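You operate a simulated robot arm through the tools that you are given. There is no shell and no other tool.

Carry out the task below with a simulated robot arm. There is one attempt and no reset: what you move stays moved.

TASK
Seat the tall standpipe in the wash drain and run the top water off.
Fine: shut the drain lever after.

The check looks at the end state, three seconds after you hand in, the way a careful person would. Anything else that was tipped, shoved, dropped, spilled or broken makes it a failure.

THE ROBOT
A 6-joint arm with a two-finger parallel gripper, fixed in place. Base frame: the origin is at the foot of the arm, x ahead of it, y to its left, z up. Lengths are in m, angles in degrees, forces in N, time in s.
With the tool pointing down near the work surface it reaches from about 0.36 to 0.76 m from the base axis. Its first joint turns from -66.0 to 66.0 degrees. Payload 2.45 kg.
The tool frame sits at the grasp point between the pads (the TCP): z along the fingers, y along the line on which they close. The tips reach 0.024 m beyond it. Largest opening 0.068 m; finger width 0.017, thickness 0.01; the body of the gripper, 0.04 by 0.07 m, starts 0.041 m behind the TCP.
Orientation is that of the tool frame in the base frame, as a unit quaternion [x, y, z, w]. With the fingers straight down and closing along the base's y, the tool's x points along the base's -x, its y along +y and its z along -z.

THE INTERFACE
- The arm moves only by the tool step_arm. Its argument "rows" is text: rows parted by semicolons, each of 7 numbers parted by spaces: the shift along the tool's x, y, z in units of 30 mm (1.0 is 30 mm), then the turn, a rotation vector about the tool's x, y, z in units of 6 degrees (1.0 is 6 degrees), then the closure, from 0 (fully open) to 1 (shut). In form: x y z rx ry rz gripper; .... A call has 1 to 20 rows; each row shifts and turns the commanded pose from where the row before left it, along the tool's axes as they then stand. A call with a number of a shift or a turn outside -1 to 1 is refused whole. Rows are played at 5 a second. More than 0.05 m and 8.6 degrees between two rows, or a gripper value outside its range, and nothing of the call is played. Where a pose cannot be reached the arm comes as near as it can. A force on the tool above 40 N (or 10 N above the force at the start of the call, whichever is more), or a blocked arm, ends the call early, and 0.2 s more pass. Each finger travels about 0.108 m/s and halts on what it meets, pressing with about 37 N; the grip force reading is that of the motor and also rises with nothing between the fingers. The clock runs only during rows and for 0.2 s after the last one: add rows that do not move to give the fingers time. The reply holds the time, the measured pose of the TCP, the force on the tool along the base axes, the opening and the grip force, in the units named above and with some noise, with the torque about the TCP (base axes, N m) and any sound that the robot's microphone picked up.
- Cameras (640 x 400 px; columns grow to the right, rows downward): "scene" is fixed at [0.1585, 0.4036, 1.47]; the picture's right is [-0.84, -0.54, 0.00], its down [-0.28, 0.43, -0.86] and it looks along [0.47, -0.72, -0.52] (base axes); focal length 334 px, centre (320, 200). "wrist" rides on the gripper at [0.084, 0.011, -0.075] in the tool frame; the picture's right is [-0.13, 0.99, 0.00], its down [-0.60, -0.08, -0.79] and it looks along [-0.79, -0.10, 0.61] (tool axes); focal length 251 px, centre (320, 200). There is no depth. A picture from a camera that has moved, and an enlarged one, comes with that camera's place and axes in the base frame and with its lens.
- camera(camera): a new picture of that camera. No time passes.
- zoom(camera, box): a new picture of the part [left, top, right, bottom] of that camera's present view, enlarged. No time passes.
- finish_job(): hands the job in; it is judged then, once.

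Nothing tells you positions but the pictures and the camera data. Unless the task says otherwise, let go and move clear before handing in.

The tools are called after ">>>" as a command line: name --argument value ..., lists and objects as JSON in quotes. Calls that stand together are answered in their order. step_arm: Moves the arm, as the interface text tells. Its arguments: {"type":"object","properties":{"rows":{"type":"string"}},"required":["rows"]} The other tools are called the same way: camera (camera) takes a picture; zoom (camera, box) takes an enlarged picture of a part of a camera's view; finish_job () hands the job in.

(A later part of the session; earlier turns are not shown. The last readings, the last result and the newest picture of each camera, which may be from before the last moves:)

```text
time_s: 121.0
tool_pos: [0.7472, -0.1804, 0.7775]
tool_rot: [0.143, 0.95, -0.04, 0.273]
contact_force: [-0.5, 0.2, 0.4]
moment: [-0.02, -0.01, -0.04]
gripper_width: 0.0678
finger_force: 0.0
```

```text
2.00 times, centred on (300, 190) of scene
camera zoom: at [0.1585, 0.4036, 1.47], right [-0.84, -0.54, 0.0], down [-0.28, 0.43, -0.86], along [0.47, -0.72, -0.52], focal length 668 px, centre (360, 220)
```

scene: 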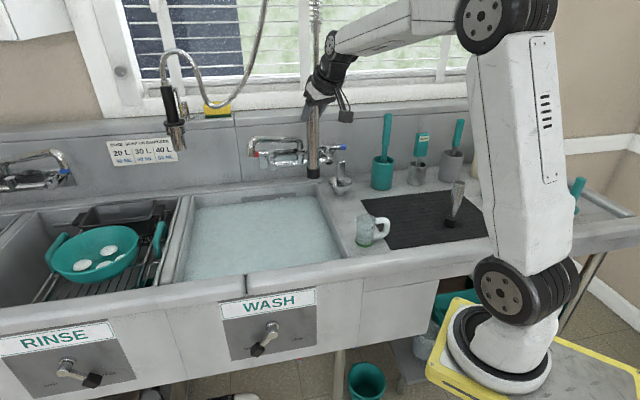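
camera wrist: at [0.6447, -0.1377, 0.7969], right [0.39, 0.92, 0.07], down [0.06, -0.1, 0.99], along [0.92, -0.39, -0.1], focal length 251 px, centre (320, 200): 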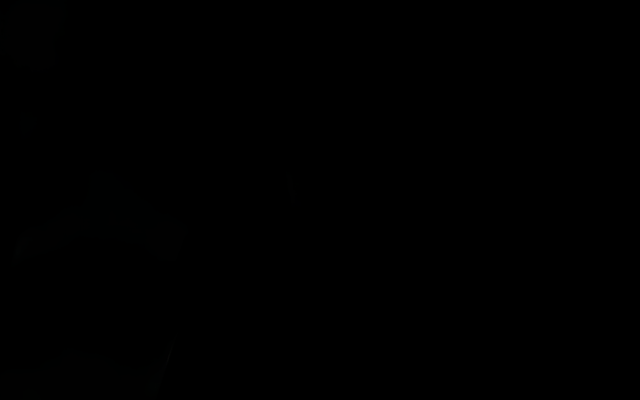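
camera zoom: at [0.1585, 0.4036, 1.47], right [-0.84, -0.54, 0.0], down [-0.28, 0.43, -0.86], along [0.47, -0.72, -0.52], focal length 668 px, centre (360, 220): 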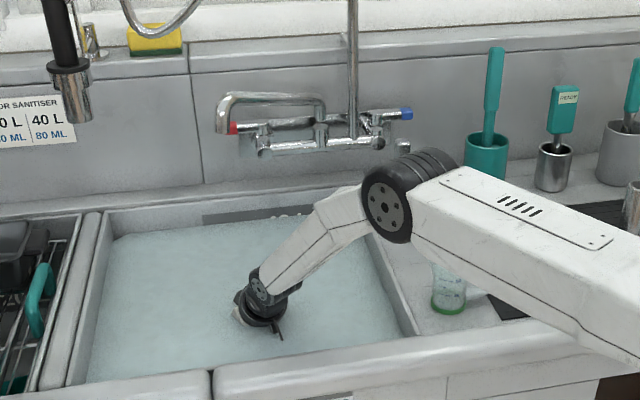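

The fingers are open. I'll rise straight up off the pipe, then back away from the spout before going higher.

>>> step_arm --rows "-0.27 0 -0.42 0 0 0 0;-0.532 0 -0.845 0 0 0 0;-0.532 0 -0.845 0 0 0 0;-0.532 0 -0.845 0 0 0 0;0 0 0 0 0 0 0"

>>> camera --camera "wrist"

>>> zoom --camera "scene" --box '[200, 90, 400, 290]'

```text
time_s: 122.2
tool_pos: [0.7472, -0.1785, 0.8811]
tool_rot: [0.142, 0.95, -0.04, 0.274]
contact_force: [-0.3, 0.8, -1.0]
moment: [0.02, -0.01, -0.01]
gripper_width: 0.0682
finger_force: 0.1
```

```text
taken
camera wrist: at [0.6452, -0.1357, 0.9004], right [0.39, 0.92, 0.07], down [0.06, -0.1, 0.99], along [0.92, -0.39, -0.1], focal length 251 px, centre (320, 200)
```

wrist: 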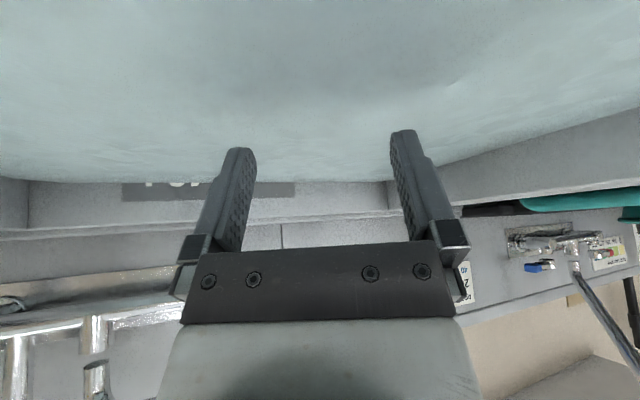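

```text
2.00 times, centred on (300, 190) of scene
camera zoom: at [0.1585, 0.4036, 1.47], right [-0.84, -0.54, 0.0], down [-0.28, 0.43, -0.86], along [0.47, -0.72, -0.52], focal length 668 px, centre (360, 220)
```

zoom: 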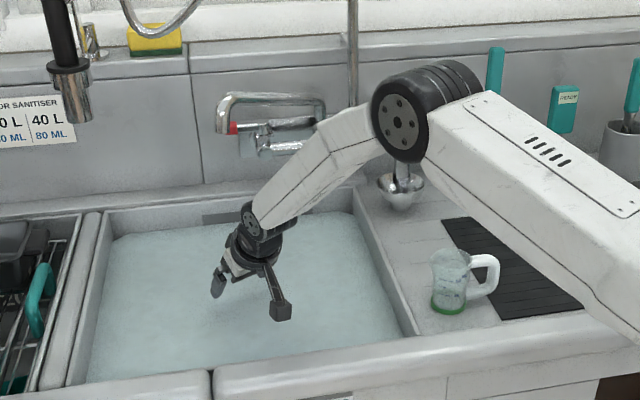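

>>> step_arm --rows "-0.133 0 -0.899 0 0 0 0;-0.133 0 -0.899 0 0 0 0;-0.133 0 -0.899 0 0 0 0;-0.133 0 -0.899 0 0 0 0;-0.133 0 -0.899 0 0 0 0;-0.532 0 -0.845 0 0 0 0;-0.532 0 -0.845 0 0 0 0;-0.532 0 -0.845 0 0 0 0;-0.532 0 -0.845 0 0 0 0;-0.532 0 -0.845 0 0 0 0;-0.532 0 -0.845 0 0 0 0;0 0 0 0 0.89 0 0;0 0 0 0 0.89 0 0;0 0 0 0 0.89 0 0;0 0 0 0 0.89 0 0;0 0 0 0 0.89 0 0;0 0 0 0 0.89 0 0;0 0 0 0 0 0 0"

>>> camera --camera "wrist"

>>> camera --camera "scene"

```text
time_s: 126.0
tool_pos: [0.696, -0.1642, 1.1872]
tool_rot: [0.147, 0.989, 0.001, 0.001]
contact_force: [0.2, -0.2, 0.9]
moment: [0.0, -0.01, 0.03]
gripper_width: 0.0681
finger_force: 0.0
```

```text
taken
camera wrist: at [0.6203, -0.1305, 1.2615], right [0.41, 0.91, 0.0], down [0.55, -0.25, 0.79], along [0.72, -0.33, -0.61], focal length 251 px, centre (320, 200)
```

wrist: 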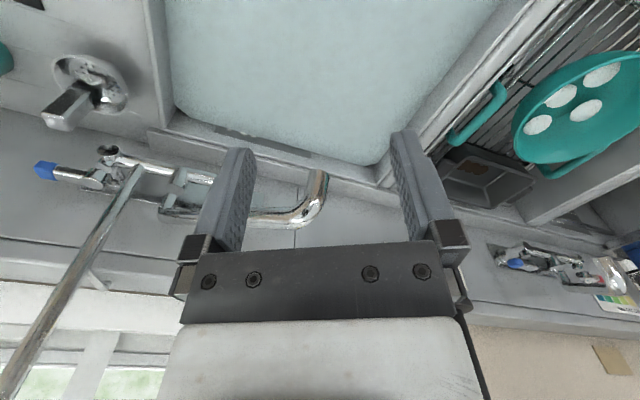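

```text
taken
```

scene: 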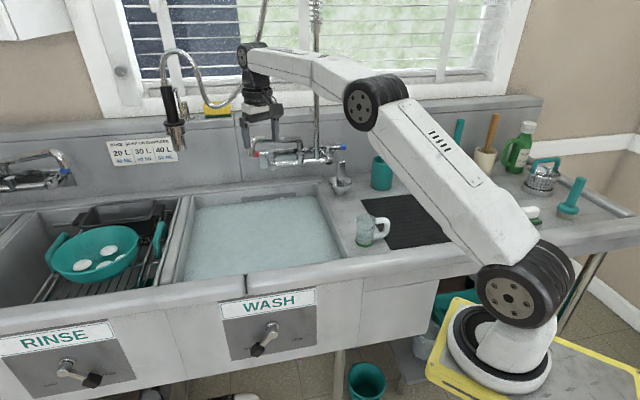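

The pipe stayed in the drain and everything else is undisturbed. Next is the lever: I'll move the arm out to the front of the sink for a close look at it.

>>> step_arm --rows "0.845 0.527 0 0 0 0 0;0.845 0.527 0 0 0 0 0;0.845 0.527 0 0 0 0 0;0.845 0.527 0 0 0 0 0;0.845 0.527 0 0 0 0 0;0.845 0.527 0 0 0 0 0;0.845 0.527 0 0 0 0 0;0.845 0.527 0 0 0 0 0;0.845 0.527 0 0 0 0 0;0.845 0.527 0 0 0 0 0;0.845 0.527 0 0 0 0 0;0.845 0.527 0 0 0 0 0;0 0 0 0 0 0.937 0;0 0 0 0 0 0.937 0;0 0 0 0 0 0.937 0;0 0 0 0 0 0.937 0;0 0 0 0 0 0.937 0;0 0 0 0 0 0 0"

>>> camera --camera "wrist"

>>> camera --camera "scene"

```text
time_s: 129.8
tool_pos: [0.459, 0.1051, 1.1876]
tool_rot: [0.384, 0.923, 0.001, 0.0]
contact_force: [0.5, -0.4, -0.4]
moment: [0.0, -0.01, -0.02]
gripper_width: 0.0679
finger_force: 0.1
```

```text
taken
camera wrist: at [0.4097, 0.1721, 1.262], right [0.79, 0.61, 0.0], down [0.37, -0.48, 0.79], along [0.48, -0.63, -0.61], focal length 251 px, centre (320, 200)
```

wrist: 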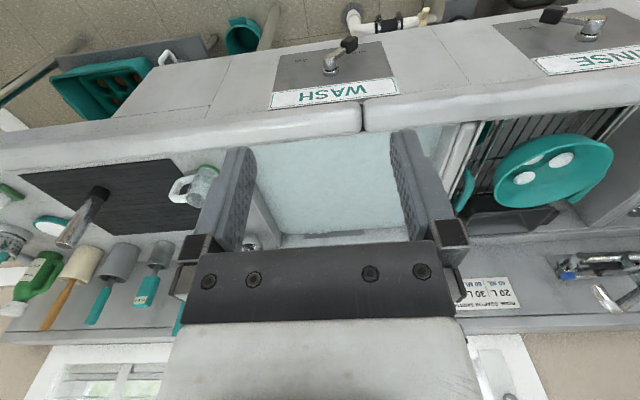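

```text
taken
```

scene: 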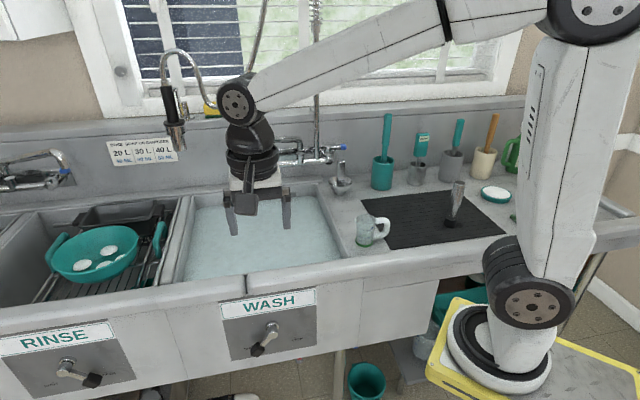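

>>> step_arm --rows "0 0 1 0 0 0 0;0 0 1 0 0 0 0;0 0 1 0 0 0 0;0 0 1 0 0 0 0;0 0 1 0 0 0 0;0 0 1 0 0 0 0;0 0 1 0 0 0 0;0 0 1 0 0 0 0;0 0 0 0 0 0 0"

>>> camera --camera "wrist"

>>> zoom --camera "wrist" --box '[240, 50, 400, 250]'

```text
time_s: 131.8
tool_pos: [0.4597, 0.1072, 0.9443]
tool_rot: [0.383, 0.924, 0.001, 0.001]
contact_force: [0.2, -1.2, -0.1]
moment: [-0.01, -0.01, 0.01]
gripper_width: 0.068
finger_force: 0.0
```

```text
taken
camera wrist: at [0.4088, 0.1735, 1.0193], right [0.79, 0.61, 0.0], down [0.37, -0.48, 0.79], along [0.48, -0.63, -0.61], focal length 251 px, centre (320, 200)
```

wrist: 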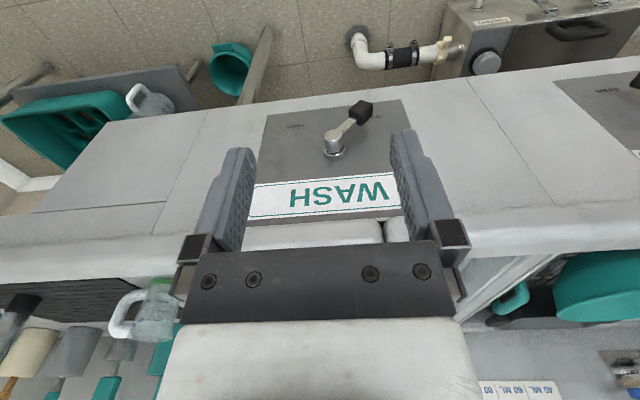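

```text
2.00 times, centred on (320, 150) of wrist
camera zoom: at [0.4088, 0.1735, 1.0193], right [0.79, 0.61, 0.0], down [0.37, -0.48, 0.79], along [0.48, -0.63, -0.61], focal length 503 px, centre (320, 300)
```

zoom: 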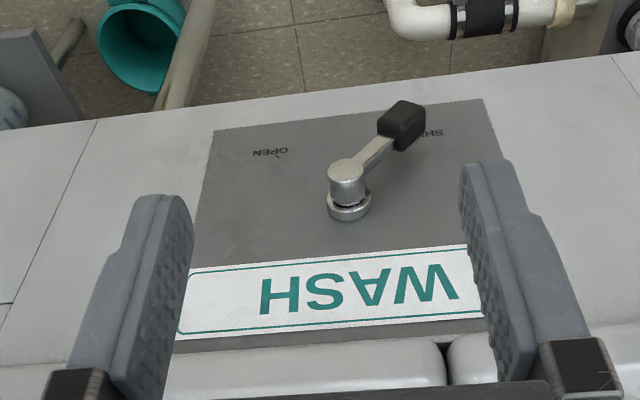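

I have a clear view now: the lever's axis is at about s=0.40, z=0.739, and the knob at s≈0.443, z≈0.694, pointing at SHUT. I'll lean the hand toward the panel here, higher up, so the fingertips can straddle the knob without the hand touching the hub or rim.

>>> step_arm --rows "0 0 0 0 -1 0 0;0 0 0 0 -1 0 0;0 0 0 0 -1 0 0;0 0 0 0 -1 0 0;0 0 0 0 -1 0 0;0 0 0 0 -1 0 0;0 0 0 0 -1 0 0;0 0 0 0 0 0 0"

>>> camera --camera "scene"

>>> camera --camera "wrist"

```text
time_s: 133.6
tool_pos: [0.4616, 0.1046, 0.9471]
tool_rot: [0.358, 0.862, -0.136, 0.332]
contact_force: [-0.3, 0.2, 0.4]
moment: [-0.02, -0.01, -0.04]
gripper_width: 0.0684
finger_force: 0.0
```

```text
taken
```

scene: 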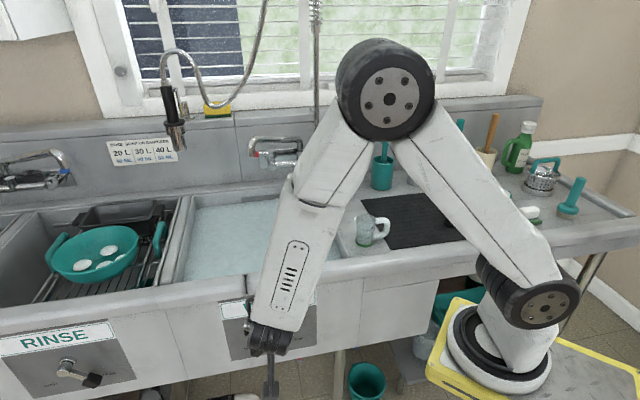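

```text
taken
camera wrist: at [0.3902, 0.1924, 0.9466], right [0.77, 0.63, 0.09], down [-0.12, 0.0, 0.99], along [0.63, -0.78, 0.08], focal length 251 px, centre (320, 200)
```

wrist: 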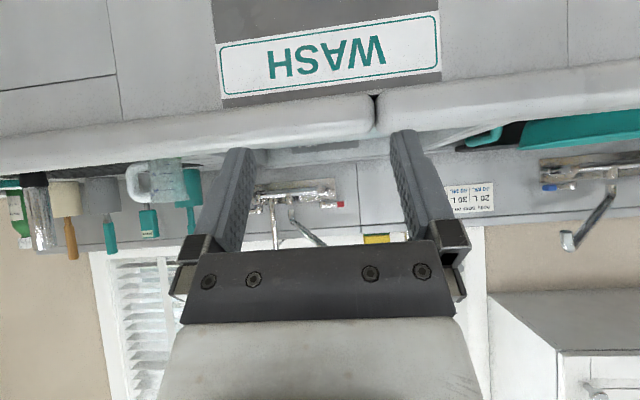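

>>> step_arm --rows "0.645 0.159 0.715 0 0 0 0;0.645 0.159 0.715 0 0 0 0;0.645 0.159 0.715 0 0 0 0;0.645 0.159 0.715 0 0 0 0;0.645 0.159 0.715 0 0 0 0;0.645 0.159 0.715 0 0 0 0;0.645 0.159 0.715 0 0 0 0;0.645 0.159 0.715 0 0 0 0;0.645 0.159 0.715 0 0 0 0;0 0 0 0 0 0 0"

>>> camera --camera "wrist"

>>> camera --camera "scene"

```text
time_s: 135.8
tool_pos: [0.4956, 0.1396, 0.6888]
tool_rot: [0.359, 0.862, -0.138, 0.331]
contact_force: [0.5, -0.1, -0.1]
moment: [0.01, -0.02, -0.01]
gripper_width: 0.068
finger_force: 0.1
out of reach, approached as far as the arm can: row 6
```

```text
taken
camera wrist: at [0.4254, 0.2266, 0.6877], right [0.77, 0.63, 0.09], down [-0.11, 0.0, 0.99], along [0.63, -0.78, 0.07], focal length 251 px, centre (320, 200)
```

wrist: 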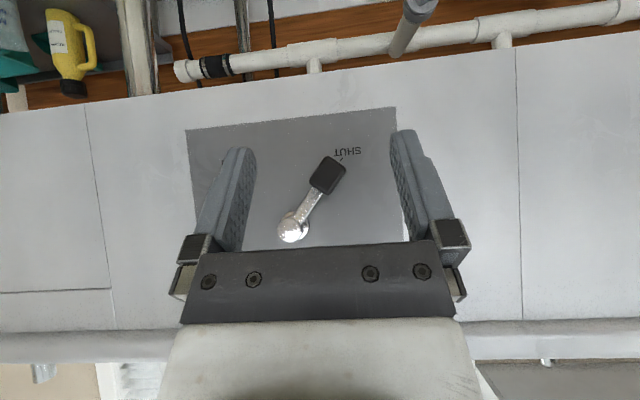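

```text
taken
```

scene: 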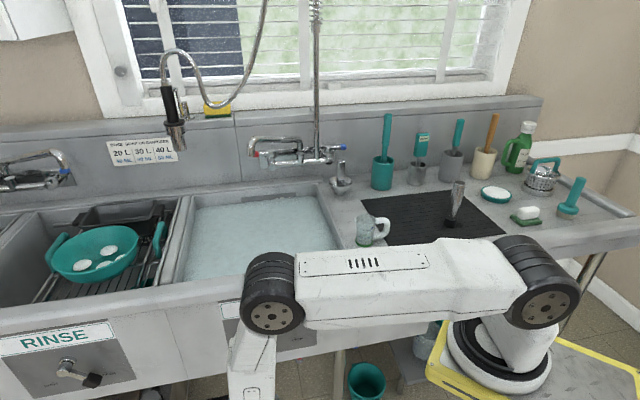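

The lever is straight ahead: the knob centre works out at s=0.444, n=-0.394, z=0.682. I'll move the open fingertips forward to straddle the knob.

>>> step_arm --rows "0.24 -0.167 0.268 0 0 0 0;-0.742 0 0.67 0 0 0 0;-0.742 0 0.67 0 0 0 0;-0.742 0 0.67 0 0 0 0;0 0 0 0 0 0 0"

>>> camera --camera "wrist"

>>> camera --camera "scene"

```text
time_s: 137.0
tool_pos: [0.5594, 0.0733, 0.6773]
tool_rot: [0.358, 0.862, -0.136, 0.331]
contact_force: [0.1, -0.1, 0.0]
moment: [0.02, -0.03, -0.02]
gripper_width: 0.0683
finger_force: 0.0
out of reach, approached as far as the arm can: row 1
```

```text
taken
camera wrist: at [0.488, 0.1599, 0.6771], right [0.77, 0.63, 0.09], down [-0.11, 0.0, 0.99], along [0.63, -0.78, 0.07], focal length 251 px, centre (320, 200)
```

wrist: 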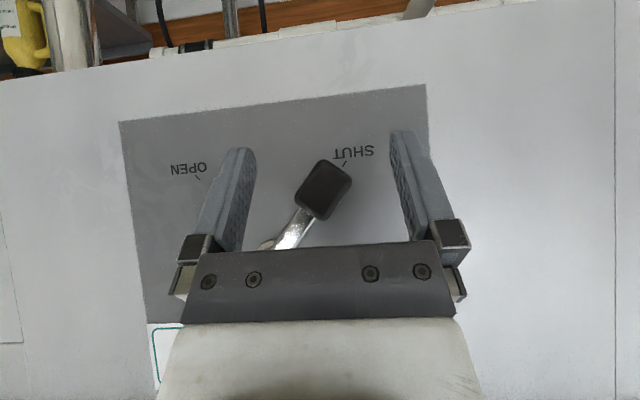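

```text
taken
```

scene: 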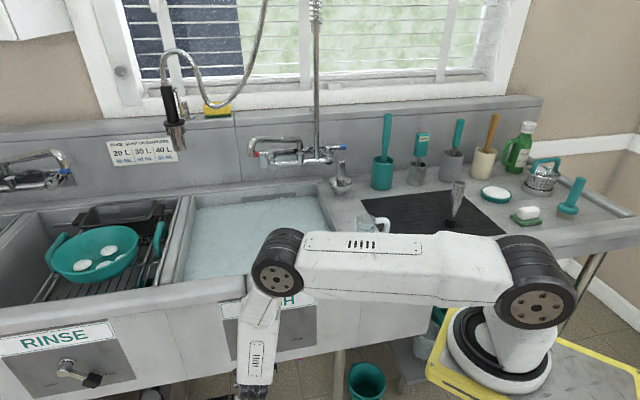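

The knob is centred between the fingers. I'll go in the last 4.5 cm.

>>> step_arm --rows "-0.5 -0.05 0.45 0 0 0 0;-0.5 -0.05 0.45 0 0 0 0;0 0 0 0 0 0 0"

>>> camera --camera "wrist"

>>> zoom --camera "scene" --box '[200, 230, 360, 400]'

```text
time_s: 137.8
tool_pos: [0.5856, 0.0445, 0.6777]
tool_rot: [0.358, 0.862, -0.136, 0.332]
contact_force: [-0.4, -0.2, -0.1]
moment: [0.02, -0.02, -0.01]
gripper_width: 0.068
finger_force: 0.0
```

```text
taken
camera wrist: at [0.5146, 0.1315, 0.6777], right [0.77, 0.63, 0.09], down [-0.11, 0.0, 0.99], along [0.63, -0.78, 0.07], focal length 251 px, centre (320, 200)
```

wrist: 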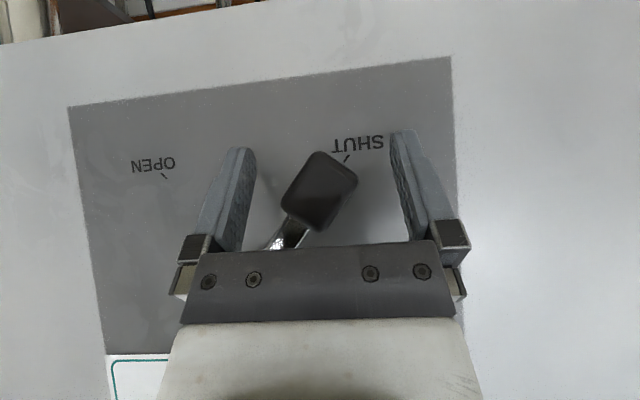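

```text
2.35 times, centred on (280, 315) of scene
camera zoom: at [0.1585, 0.4036, 1.47], right [-0.84, -0.54, 0.0], down [-0.28, 0.43, -0.86], along [0.47, -0.72, -0.52], focal length 786 px, centre (414, -71)
```

zoom: 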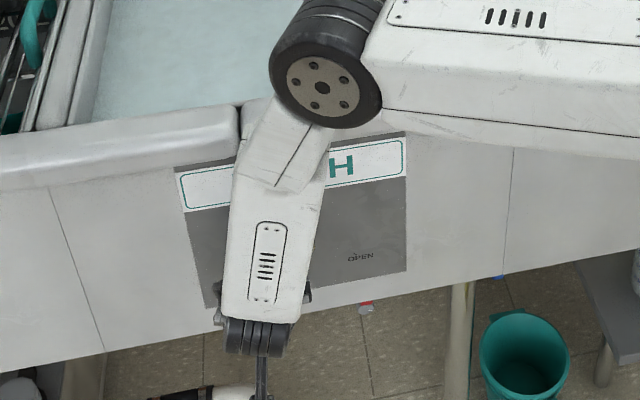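

The fingertips straddle the knob. I'll go a touch deeper and start pushing the lever toward OPEN with the left finger.

>>> step_arm --rows "-0.16 0 0.145 0 0 0 0;0 -0.4 0 0 0 0 0;0 -0.4 0 0 0 0 0;0 -0.4 0 0 0 0 0;0 0 0 0 0 0 0"

>>> camera --camera "wrist"

```text
time_s: 138.7
tool_pos: [0.5803, 0.0289, 0.6805]
tool_rot: [0.351, 0.864, -0.129, 0.336]
contact_force: [2.6, 4.8, -1.2]
moment: [-0.13, 0.09, 0.02]
gripper_width: 0.0679
finger_force: 0.1
stopped in row 4: the force on the tool passed its limit at 52 N (the readings are from after the stop); the commanded pose is now the measured one
```

```text
taken
camera wrist: at [0.5061, 0.1146, 0.6796], right [0.76, 0.65, 0.1], down [-0.12, -0.01, 0.99], along [0.64, -0.76, 0.08], focal length 251 px, centre (320, 200)
```

wrist: 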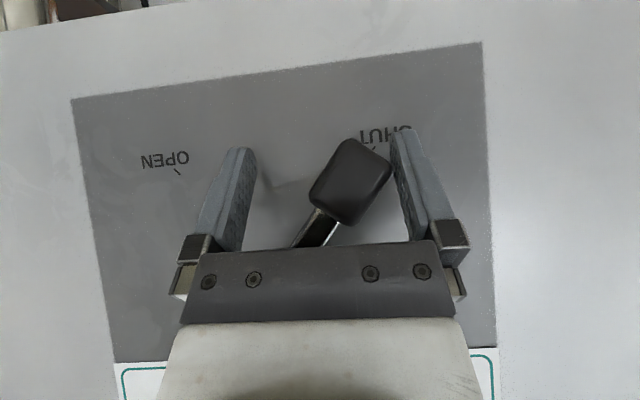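

The push met more than 40 N at that speed. I'll push again slowly in small steps and watch the force.

>>> step_arm --rows "0 -0.07 0 0 0 0 0;0 -0.07 0 0 0 0 0;0 0 0 0 0 0 0"

>>> camera --camera "wrist"

```text
time_s: 139.7
tool_pos: [0.5802, 0.0288, 0.6813]
tool_rot: [0.348, 0.865, -0.125, 0.339]
contact_force: [2.2, 4.3, -1.1]
moment: [-0.13, 0.08, 0.01]
gripper_width: 0.0681
finger_force: 0.0
stopped in row 3: the force on the tool passed its limit at 40 N (the readings are from after the stop); the commanded pose is now the measured one
```

```text
taken
camera wrist: at [0.5058, 0.1141, 0.6805], right [0.75, 0.65, 0.1], down [-0.13, -0.01, 0.99], along [0.65, -0.76, 0.08], focal length 251 px, centre (320, 200)
```

wrist: 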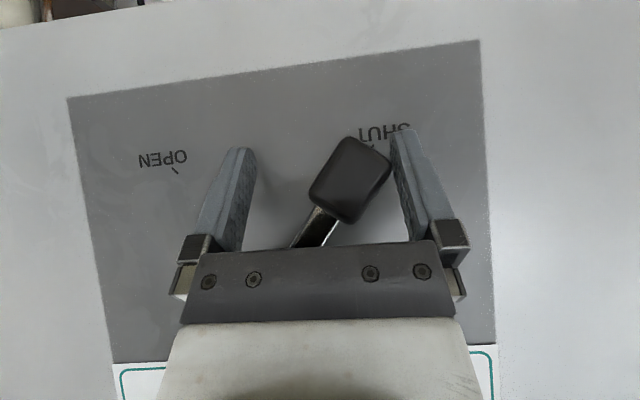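

The lever resists a straight sideways push. I'll push along its swing, down and to the right, more slowly.

>>> step_arm --rows "0.02 -0.04 0.022 0 0 0 0;0.02 -0.04 0.022 0 0 0 0;0.02 -0.03 0.022 0 0 0 0"

```text
time_s: 140.4
tool_pos: [0.5794, 0.0284, 0.681]
tool_rot: [0.346, 0.865, -0.124, 0.342]
contact_force: [13.0, 23.0, 14.1]
moment: [-1.42, 0.93, -0.1]
gripper_width: 0.0683
finger_force: 0.0
```

The moment shows the contact is about 5 cm above the fingertips: the palm is touching the hub, not the finger pushing the knob. I'll back out, lean the hand more, and come in with only the fingertips.

>>> step_arm --rows "0 0.2 0 0 0 0 0;0.743 0.15 -0.669 0 0 0 0;0.743 0 -0.669 0 0 0 0;0.743 0 -0.669 0 0 0 0;0 0 0 0 0 0 0"

>>> camera --camera "wrist"

```text
time_s: 141.7
tool_pos: [0.5319, 0.1004, 0.6774]
tool_rot: [0.349, 0.865, -0.13, 0.336]
contact_force: [0.1, -0.4, 1.0]
moment: [0.01, -0.02, 0.01]
gripper_width: 0.0679
finger_force: 0.0
out of reach, approached as far as the arm can: row 3, 4
```

```text
taken
camera wrist: at [0.4577, 0.1865, 0.6777], right [0.75, 0.65, 0.1], down [-0.12, 0.0, 0.99], along [0.65, -0.76, 0.08], focal length 251 px, centre (320, 200)
```

wrist: 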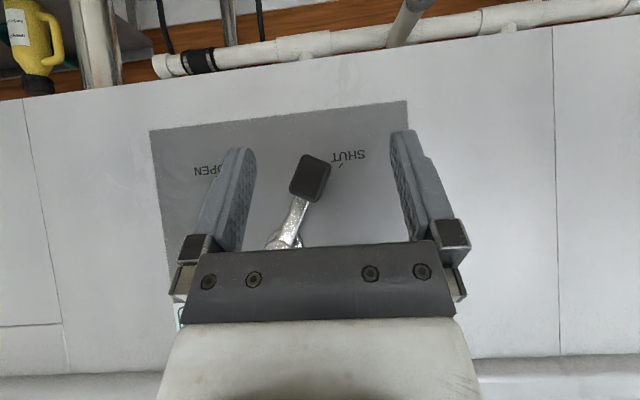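

>>> step_arm --rows "-0.6 -0.05 0.54 0 0 0 0;-0.6 -0.05 0.54 0 0 0 0;0 0 0 0 -1 0 0;0 0 0 0 0 0 0"

>>> camera --camera "wrist"

>>> camera --camera "scene"

```text
time_s: 142.7
tool_pos: [0.565, 0.0669, 0.6786]
tool_rot: [0.341, 0.846, -0.144, 0.383]
contact_force: [0.2, -0.3, 0.1]
moment: [0.0, -0.01, 0.01]
gripper_width: 0.0682
finger_force: 0.1
```

```text
taken
camera wrist: at [0.4921, 0.1516, 0.6653], right [0.74, 0.66, 0.11], down [-0.2, 0.06, 0.98], along [0.64, -0.75, 0.18], focal length 251 px, centre (320, 200)
```

wrist: 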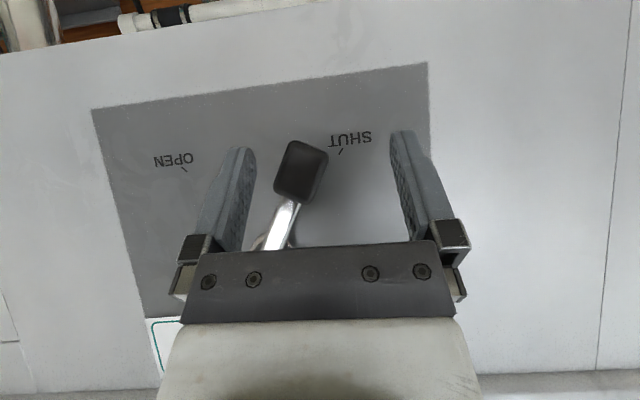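

```text
taken
```

scene: 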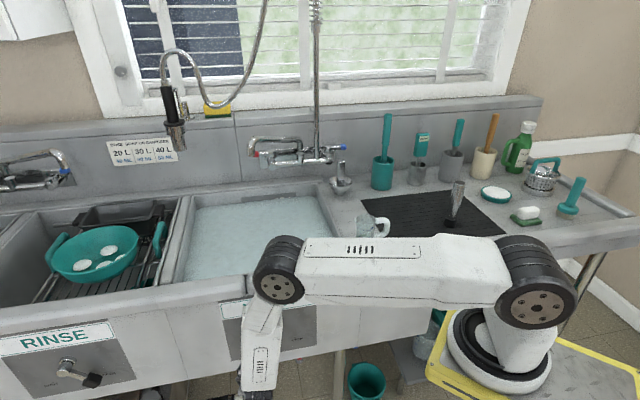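

The lever did turn a little, from about 38 to 27 degrees. I'll lean two more steps so the palm clears the hub.

>>> step_arm --rows "0 0 0 0 -1 0 0;0 0 0 0 -1 0 0;0 0 0 0 0 0 0"

>>> camera --camera "wrist"

>>> camera --camera "scene"

```text
time_s: 143.4
tool_pos: [0.5663, 0.0679, 0.6769]
tool_rot: [0.324, 0.802, -0.183, 0.468]
contact_force: [0.1, -0.7, -0.2]
moment: [-0.02, -0.01, 0.02]
gripper_width: 0.0682
finger_force: 0.0
```

```text
taken
camera wrist: at [0.4975, 0.1492, 0.6419], right [0.73, 0.67, 0.12], down [-0.34, 0.21, 0.92], along [0.59, -0.71, 0.38], focal length 251 px, centre (320, 200)
```

wrist: 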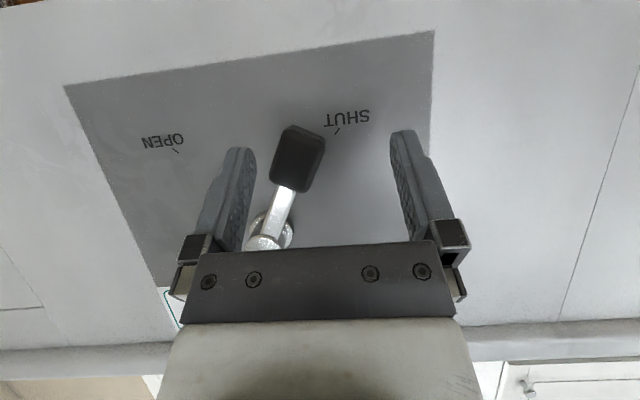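

```text
taken
```

scene: 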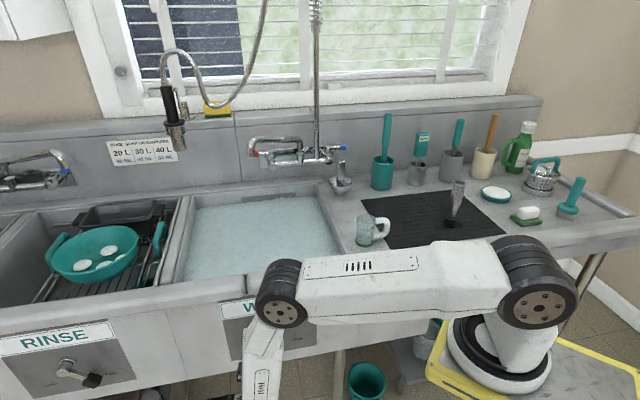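

With this lean, the palm will clear the hub. I'll line the fingers up on the knob and move in.

>>> step_arm --rows "0 -0.5 0 0 0 0 0;-0.19 -0.02 0.56 0 0 0 0;-0.19 -0.02 0.56 0 0 0 0;0 0 0 0 0 0 0"

>>> camera --camera "wrist"

```text
time_s: 144.4
tool_pos: [0.5914, 0.0393, 0.6678]
tool_rot: [0.324, 0.802, -0.179, 0.469]
contact_force: [-1.0, 0.4, -0.8]
moment: [0.02, 0.01, 0.03]
gripper_width: 0.0681
finger_force: 0.1
out of reach, approached as far as the arm can: row 1
```

```text
taken
camera wrist: at [0.5225, 0.1215, 0.6321], right [0.73, 0.67, 0.13], down [-0.35, 0.2, 0.92], along [0.59, -0.71, 0.38], focal length 251 px, centre (320, 200)
```

wrist: 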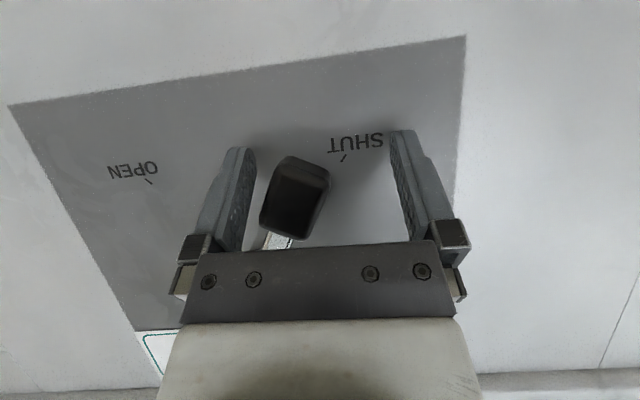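

>>> step_arm --rows "0 -0.25 0 0 0 0 0;0 -0.25 0 0 0 0 0;0 0 0 0 0 0 0"

>>> camera --camera "wrist"

```text
time_s: 145.2
tool_pos: [0.5821, 0.0274, 0.6666]
tool_rot: [0.324, 0.802, -0.183, 0.467]
contact_force: [0.5, 0.3, 0.0]
moment: [0.03, -0.01, 0.01]
gripper_width: 0.0681
finger_force: 0.0
```

```text
taken
camera wrist: at [0.5141, 0.1099, 0.6312], right [0.73, 0.67, 0.12], down [-0.34, 0.2, 0.92], along [0.59, -0.71, 0.38], focal length 251 px, centre (320, 200)
```

wrist: 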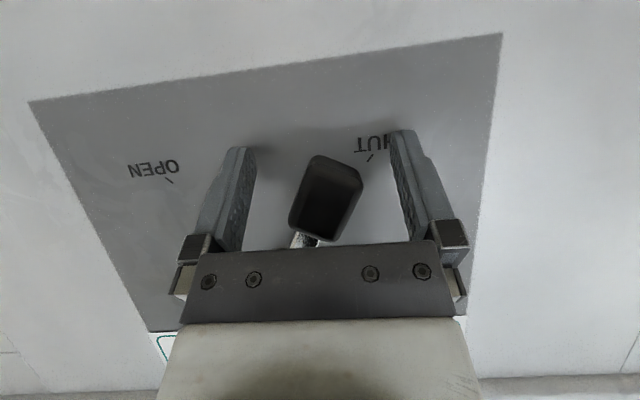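

No obstruction now. I'll push slowly toward OPEN.

>>> step_arm --rows "0 -0.2 0 0 0 0 0;0 -0.2 0 0 0 0 0;0 -0.1 0 0 0 0 0;0 -0.1 0 0 0 0 0;0 0 0 0 0 0 0"

>>> camera --camera "wrist"

```text
time_s: 146.1
tool_pos: [0.585, 0.0245, 0.6649]
tool_rot: [0.321, 0.803, -0.18, 0.469]
contact_force: [-8.0, 7.3, 8.1]
moment: [-0.29, 0.16, -0.48]
gripper_width: 0.0679
finger_force: 0.0
out of reach, approached as far as the arm can: row 1, 2, 4
stopped in row 4: the force on the tool passed its limit at 46 N (the readings are from after the stop); the commanded pose is now the measured one
```

```text
taken
camera wrist: at [0.5152, 0.1061, 0.6289], right [0.73, 0.68, 0.12], down [-0.34, 0.2, 0.92], along [0.59, -0.71, 0.38], focal length 251 px, centre (320, 200)
```

wrist: 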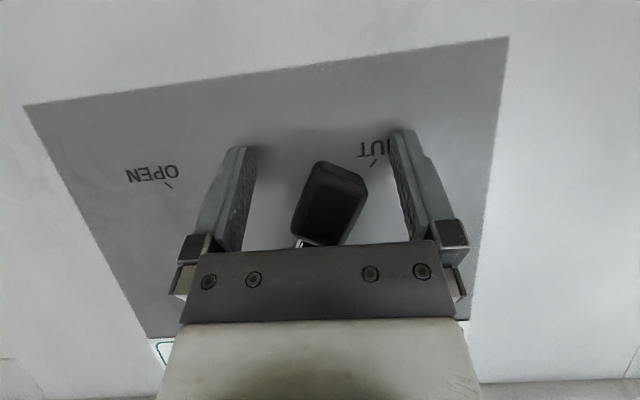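

The arm hits a joint limit when moving right in this pose, which pushed a fingertip toward the panel. Turning the hand about 30 degrees to the right should free that joint and keep the palm away from the hub, so I'll back out while turning.

>>> step_arm --rows "0.198 0.16 -0.347 0.869 -0.01 0.496 0;0.198 0.12 -0.346 0.869 -0.01 0.496 0;0.195 0.08 -0.341 0.869 -0.01 0.496 0;0.19 0.04 -0.333 0.869 -0.01 0.496 0;0.184 -0.15 -0.321 0.869 -0.01 0.496 0;0 0 0 0 0 0 0"

>>> camera --camera "wrist"

>>> camera --camera "scene"

```text
time_s: 147.5
tool_pos: [0.556, 0.0774, 0.6652]
tool_rot: [0.52, 0.691, -0.296, 0.405]
contact_force: [-0.2, 0.0, 0.0]
moment: [-0.02, -0.01, -0.02]
gripper_width: 0.0678
finger_force: 0.1
```

```text
taken
camera wrist: at [0.5376, 0.183, 0.6288], right [0.97, 0.22, 0.12], down [-0.2, 0.35, 0.92], along [0.16, -0.91, 0.38], focal length 251 px, centre (320, 200)
```

wrist: 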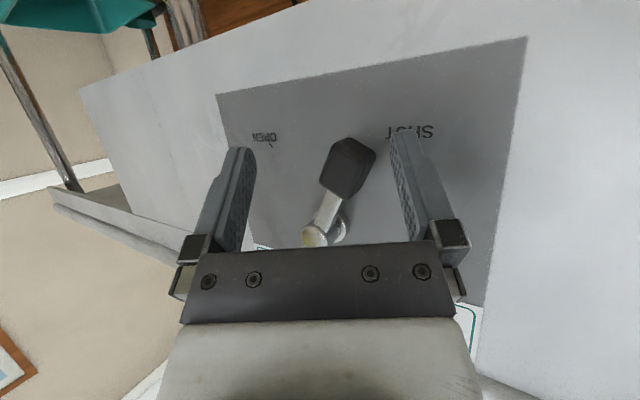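

```text
taken
```

scene: 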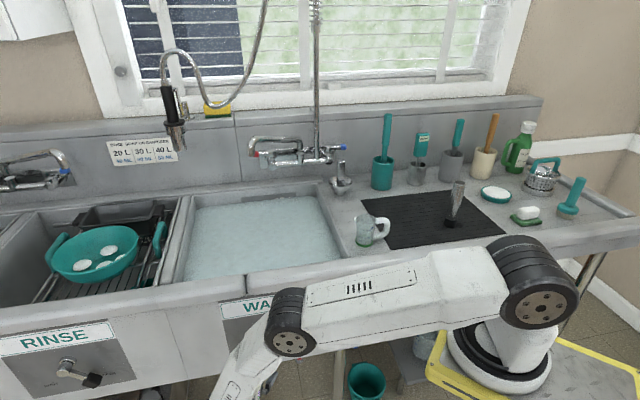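

That freed it, with no limit warnings. I'll move in so the left fingertip sits just left of the knob.

>>> step_arm --rows "-0.22 0.24 0.383 0 0 0 0;-0.22 0.24 0.383 0 0 0 0;0 0 0 0 0 0 0"

>>> camera --camera "wrist"

```text
time_s: 148.3
tool_pos: [0.5803, 0.0545, 0.6625]
tool_rot: [0.52, 0.691, -0.297, 0.405]
contact_force: [0.8, 1.1, 0.2]
moment: [-0.03, -0.01, -0.01]
gripper_width: 0.0679
finger_force: 0.0
```

```text
taken
camera wrist: at [0.5602, 0.1609, 0.6276], right [0.97, 0.22, 0.12], down [-0.2, 0.35, 0.92], along [0.16, -0.91, 0.38], focal length 251 px, centre (320, 200)
```

wrist: 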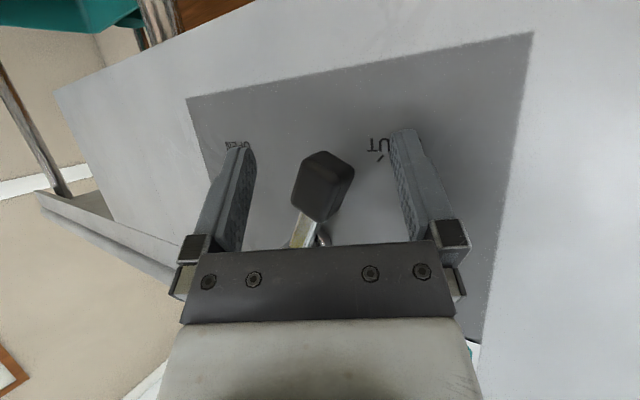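

>>> step_arm --rows "-0.123 -0.439 0.204 0 0 0 0;-0.037 -0.132 0.061 0 0 0 0;-0.037 -0.132 0.061 0 0 0 0;0 0 0 0 0 0 0"

>>> camera --camera "wrist"

```text
time_s: 149.3
tool_pos: [0.5642, 0.0414, 0.6625]
tool_rot: [0.519, 0.694, -0.293, 0.404]
contact_force: [19.5, 8.6, -26.8]
moment: [-0.03, 0.92, 0.49]
gripper_width: 0.0681
finger_force: 0.4
```

```text
taken
camera wrist: at [0.5438, 0.146, 0.6284], right [0.97, 0.23, 0.12], down [-0.2, 0.34, 0.92], along [0.16, -0.91, 0.37], focal length 251 px, centre (320, 200)
```

wrist: 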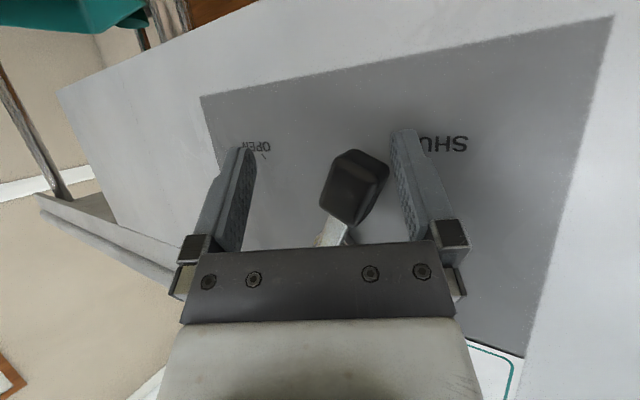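

The finger is bearing on the knob's end rather than its side. I'll back off, raise it 14 mm, and push again.

>>> step_arm --rows "0.099 0.351 -0.164 0 0 0 0;-0.405 0.006 -0.231 0 0 0 0;0 0 0 0 0 0 0;-0.123 -0.439 0.204 0 0 0 0;-0.037 -0.132 0.061 0 0 0 0;0 0 0 0 0 0 0"

>>> camera --camera "wrist"

```text
time_s: 150.7
tool_pos: [0.5557, 0.0342, 0.6779]
tool_rot: [0.52, 0.691, -0.297, 0.405]
contact_force: [0.4, -0.1, 0.1]
moment: [-0.02, 0.01, -0.03]
gripper_width: 0.0677
finger_force: 0.1
```

```text
taken
camera wrist: at [0.537, 0.1398, 0.6426], right [0.97, 0.22, 0.12], down [-0.2, 0.35, 0.92], along [0.16, -0.91, 0.38], focal length 251 px, centre (320, 200)
```

wrist: 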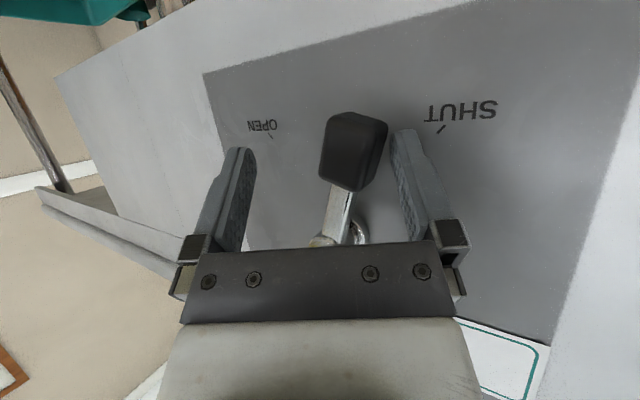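

It's turning now, at about 18 degrees. I'll continue pushing.

>>> step_arm --rows "-0.062 -0.22 0.102 0 0 0 0;-0.062 -0.22 0.102 0 0 0 0;-0.062 -0.22 0.102 0 0 0 0;0 0 0 0 0 0 0"

>>> camera --camera "wrist"

```text
time_s: 151.7
tool_pos: [0.5391, 0.0186, 0.6786]
tool_rot: [0.52, 0.691, -0.297, 0.405]
contact_force: [0.2, 0.5, -0.2]
moment: [0.02, 0.01, 0.0]
gripper_width: 0.0678
finger_force: 0.1
```

```text
taken
camera wrist: at [0.5205, 0.1234, 0.6425], right [0.97, 0.22, 0.12], down [-0.2, 0.35, 0.92], along [0.16, -0.91, 0.38], focal length 251 px, centre (320, 200)
```

wrist: 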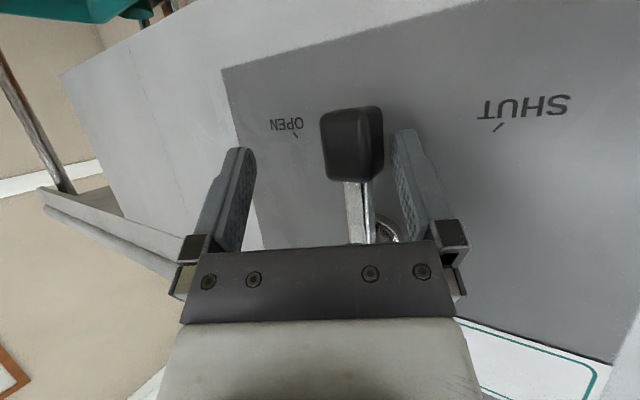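

>>> step_arm --rows "-0.062 -0.22 0.102 0 0 0 0;-0.062 -0.22 0.102 0 0 0 0;-0.062 -0.22 0.102 0 0 0 0;0 0 0 0 0 0 0"

>>> camera --camera "wrist"

>>> camera --camera "scene"

```text
time_s: 152.7
tool_pos: [0.5236, 0.0027, 0.6778]
tool_rot: [0.519, 0.691, -0.296, 0.406]
contact_force: [0.0, 0.7, -0.1]
moment: [0.0, 0.0, 0.01]
gripper_width: 0.0679
finger_force: 0.0
```

```text
taken
camera wrist: at [0.5055, 0.1077, 0.6426], right [0.97, 0.22, 0.12], down [-0.2, 0.35, 0.92], along [0.16, -0.91, 0.38], focal length 251 px, centre (320, 200)
```

wrist: 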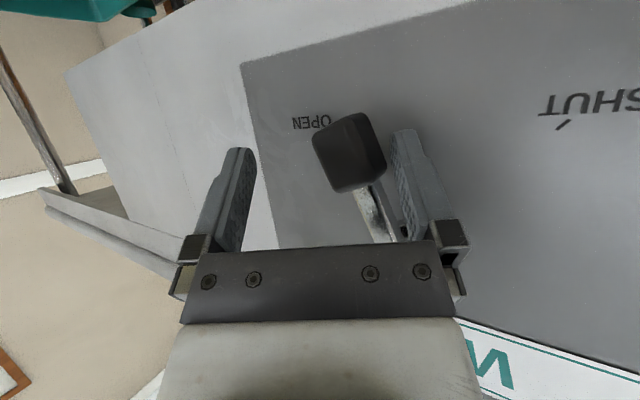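

```text
taken
```

scene: 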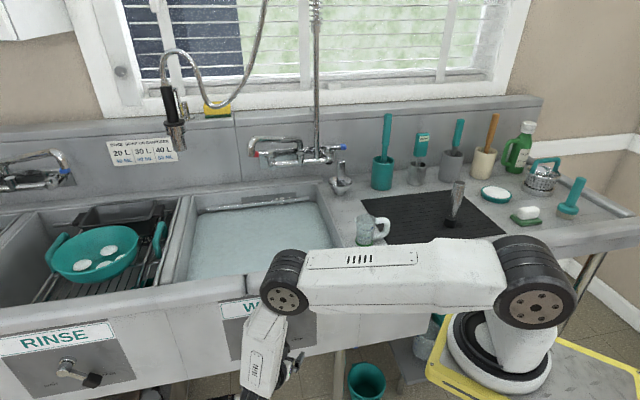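

The lever is past the bottom and heading to OPEN, and the water already looks a little lower. I'll continue.

>>> step_arm --rows "-0.062 -0.22 0.102 0 0 0 0;-0.062 -0.22 0.102 0 0 0 0;-0.062 -0.22 0.102 0 0 0 0;0 0 0 0 0 0 0"

>>> camera --camera "wrist"

>>> zoom --camera "scene" --box '[170, 170, 350, 290]'

```text
time_s: 153.7
tool_pos: [0.5116, -0.0137, 0.6775]
tool_rot: [0.519, 0.691, -0.299, 0.404]
contact_force: [-0.3, -0.5, 0.4]
moment: [-0.02, -0.01, 0.0]
gripper_width: 0.0682
finger_force: 0.0
out of reach, approached as far as the arm can: row 3
```

```text
taken
camera wrist: at [0.4937, 0.0924, 0.6417], right [0.97, 0.22, 0.12], down [-0.19, 0.35, 0.92], along [0.16, -0.91, 0.38], focal length 251 px, centre (320, 200)
```

wrist: 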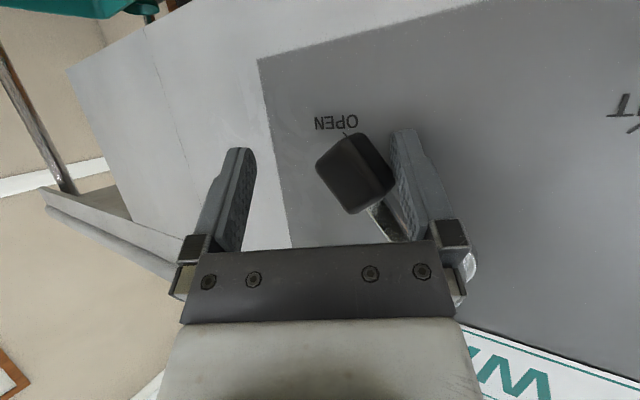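

```text
3.33 times, centred on (260, 230) of scene
camera zoom: at [0.1585, 0.4036, 1.47], right [-0.84, -0.54, 0.0], down [-0.28, 0.43, -0.86], along [0.47, -0.72, -0.52], focal length 1114 px, centre (520, 100)
```

zoom: 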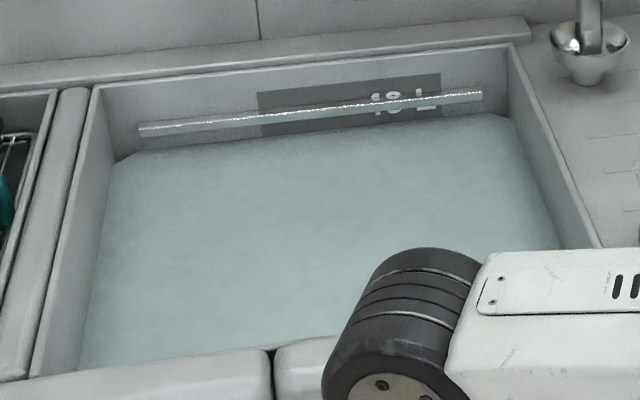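

Water is running off and the level is dropping. I'll look closely at the level and the pipe before any more time passes.

>>> zoom --camera "scene" --box '[225, 225, 305, 275]'

>>> zoom --camera "scene" --box '[190, 180, 320, 230]'

>>> zoom --camera "scene" --box '[300, 180, 360, 230]'

```text
8.00 times, centred on (265, 250) of scene
camera zoom: at [0.1585, 0.4036, 1.47], right [-0.84, -0.54, 0.0], down [-0.28, 0.43, -0.86], along [0.47, -0.72, -0.52], focal length 2673 px, centre (760, -200)
```

zoom: 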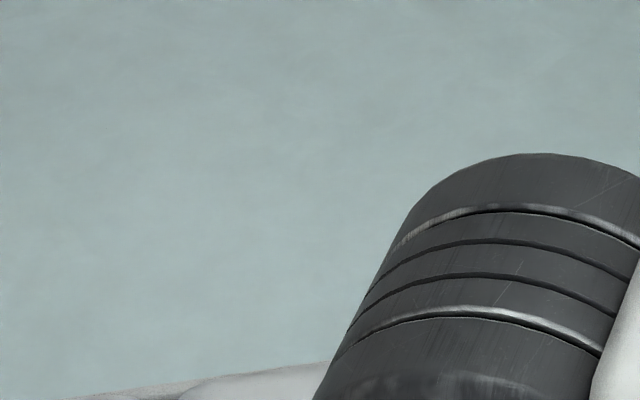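

```text
4.92 times, centred on (255, 205) of scene
camera zoom: at [0.1585, 0.4036, 1.47], right [-0.84, -0.54, 0.0], down [-0.28, 0.43, -0.86], along [0.47, -0.72, -0.52], focal length 1645 px, centre (640, 175)
```

zoom: 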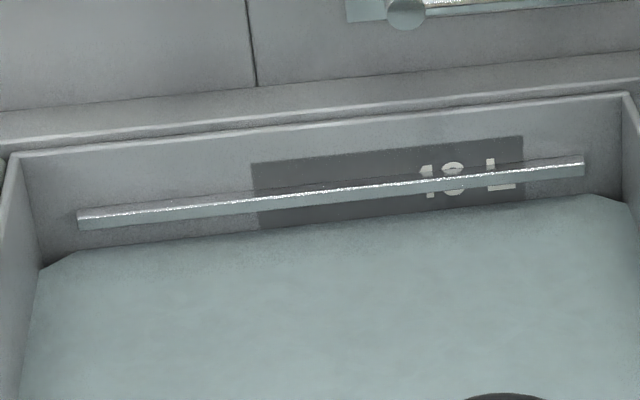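

```text
8.00 times, centred on (330, 205) of scene
camera zoom: at [0.1585, 0.4036, 1.47], right [-0.84, -0.54, 0.0], down [-0.28, 0.43, -0.86], along [0.47, -0.72, -0.52], focal length 2673 px, centre (240, 160)
```

zoom: 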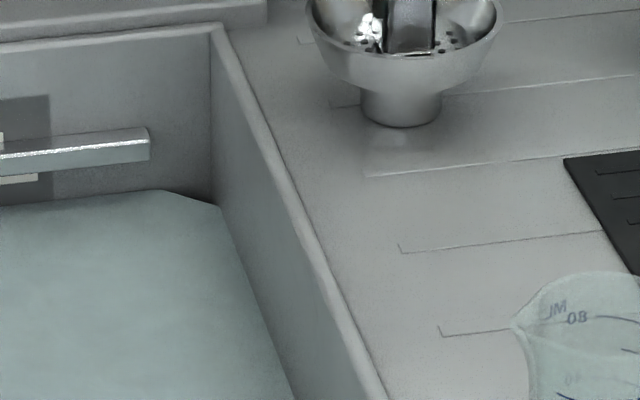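

The level has dropped about 3 cm. To tell whether it's still falling or has settled at the pipe's top, I'll let one short step pass and compare.

>>> step_arm --rows "0 0 0 0 0 0 0"

>>> zoom --camera "scene" --box '[190, 180, 320, 230]'

>>> zoom --camera "scene" --box '[300, 180, 360, 230]'

>>> zoom --camera "scene" --box '[225, 225, 305, 275]'

```text
time_s: 154.1
tool_pos: [0.5123, -0.0132, 0.6775]
tool_rot: [0.519, 0.691, -0.299, 0.404]
contact_force: [-0.4, -1.3, -0.9]
moment: [-0.01, 0.03, 0.03]
gripper_width: 0.068
finger_force: 0.1
```

```text
4.92 times, centred on (255, 205) of scene
camera zoom: at [0.1585, 0.4036, 1.47], right [-0.84, -0.54, 0.0], down [-0.28, 0.43, -0.86], along [0.47, -0.72, -0.52], focal length 1645 px, centre (640, 175)
```

zoom: 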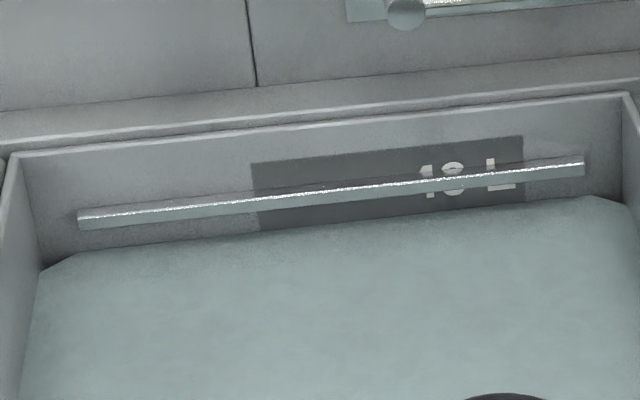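

```text
8.00 times, centred on (330, 205) of scene
camera zoom: at [0.1585, 0.4036, 1.47], right [-0.84, -0.54, 0.0], down [-0.28, 0.43, -0.86], along [0.47, -0.72, -0.52], focal length 2673 px, centre (240, 160)
```

zoom: 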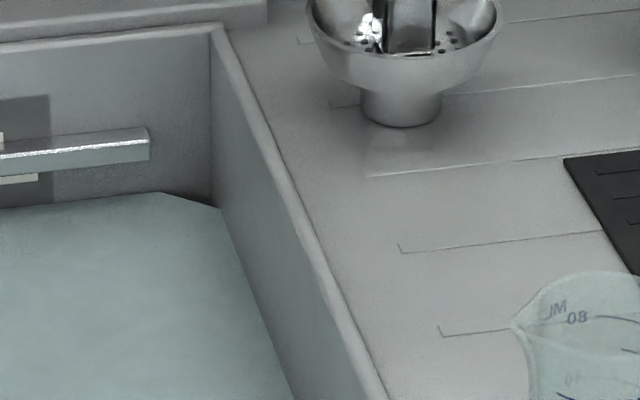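

```text
8.00 times, centred on (265, 250) of scene
camera zoom: at [0.1585, 0.4036, 1.47], right [-0.84, -0.54, 0.0], down [-0.28, 0.43, -0.86], along [0.47, -0.72, -0.52], focal length 2673 px, centre (760, -200)
```

zoom: 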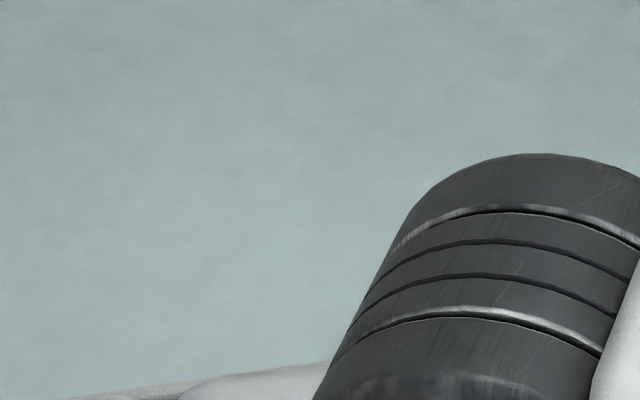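

The drop has slowed a lot, to about 1 mm in 0.4 s, which fits water spilling over the pipe's top. I'll wait a few seconds and check that it settles.

>>> step_arm --rows "0 0 0 0 0 0 0;0 0 0 0 0 0 0;0 0 0 0 0 0 0;0 0 0 0 0 0 0;0 0 0 0 0 0 0;0 0 0 0 0 0 0;0 0 0 0 0 0 0;0 0 0 0 0 0 0"

>>> zoom --camera "scene" --box '[300, 180, 360, 230]'

>>> zoom --camera "scene" --box '[225, 225, 305, 275]'

```text
time_s: 155.9
tool_pos: [0.5127, -0.0128, 0.6771]
tool_rot: [0.519, 0.692, -0.298, 0.403]
contact_force: [0.0, -0.2, 0.0]
moment: [0.01, -0.02, 0.01]
gripper_width: 0.0678
finger_force: 0.0
```

```text
8.00 times, centred on (330, 205) of scene
camera zoom: at [0.1585, 0.4036, 1.47], right [-0.84, -0.54, 0.0], down [-0.28, 0.43, -0.86], along [0.47, -0.72, -0.52], focal length 2673 px, centre (240, 160)
```

zoom: 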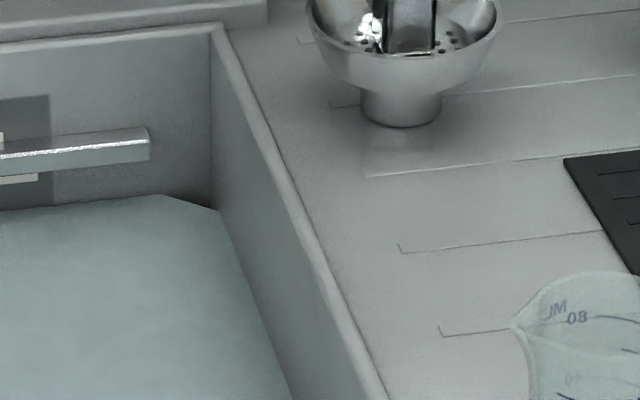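

```text
8.00 times, centred on (265, 250) of scene
camera zoom: at [0.1585, 0.4036, 1.47], right [-0.84, -0.54, 0.0], down [-0.28, 0.43, -0.86], along [0.47, -0.72, -0.52], focal length 2673 px, centre (760, -200)
```

zoom: 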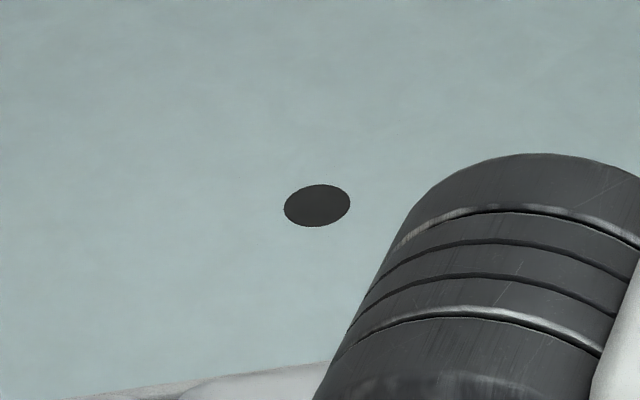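

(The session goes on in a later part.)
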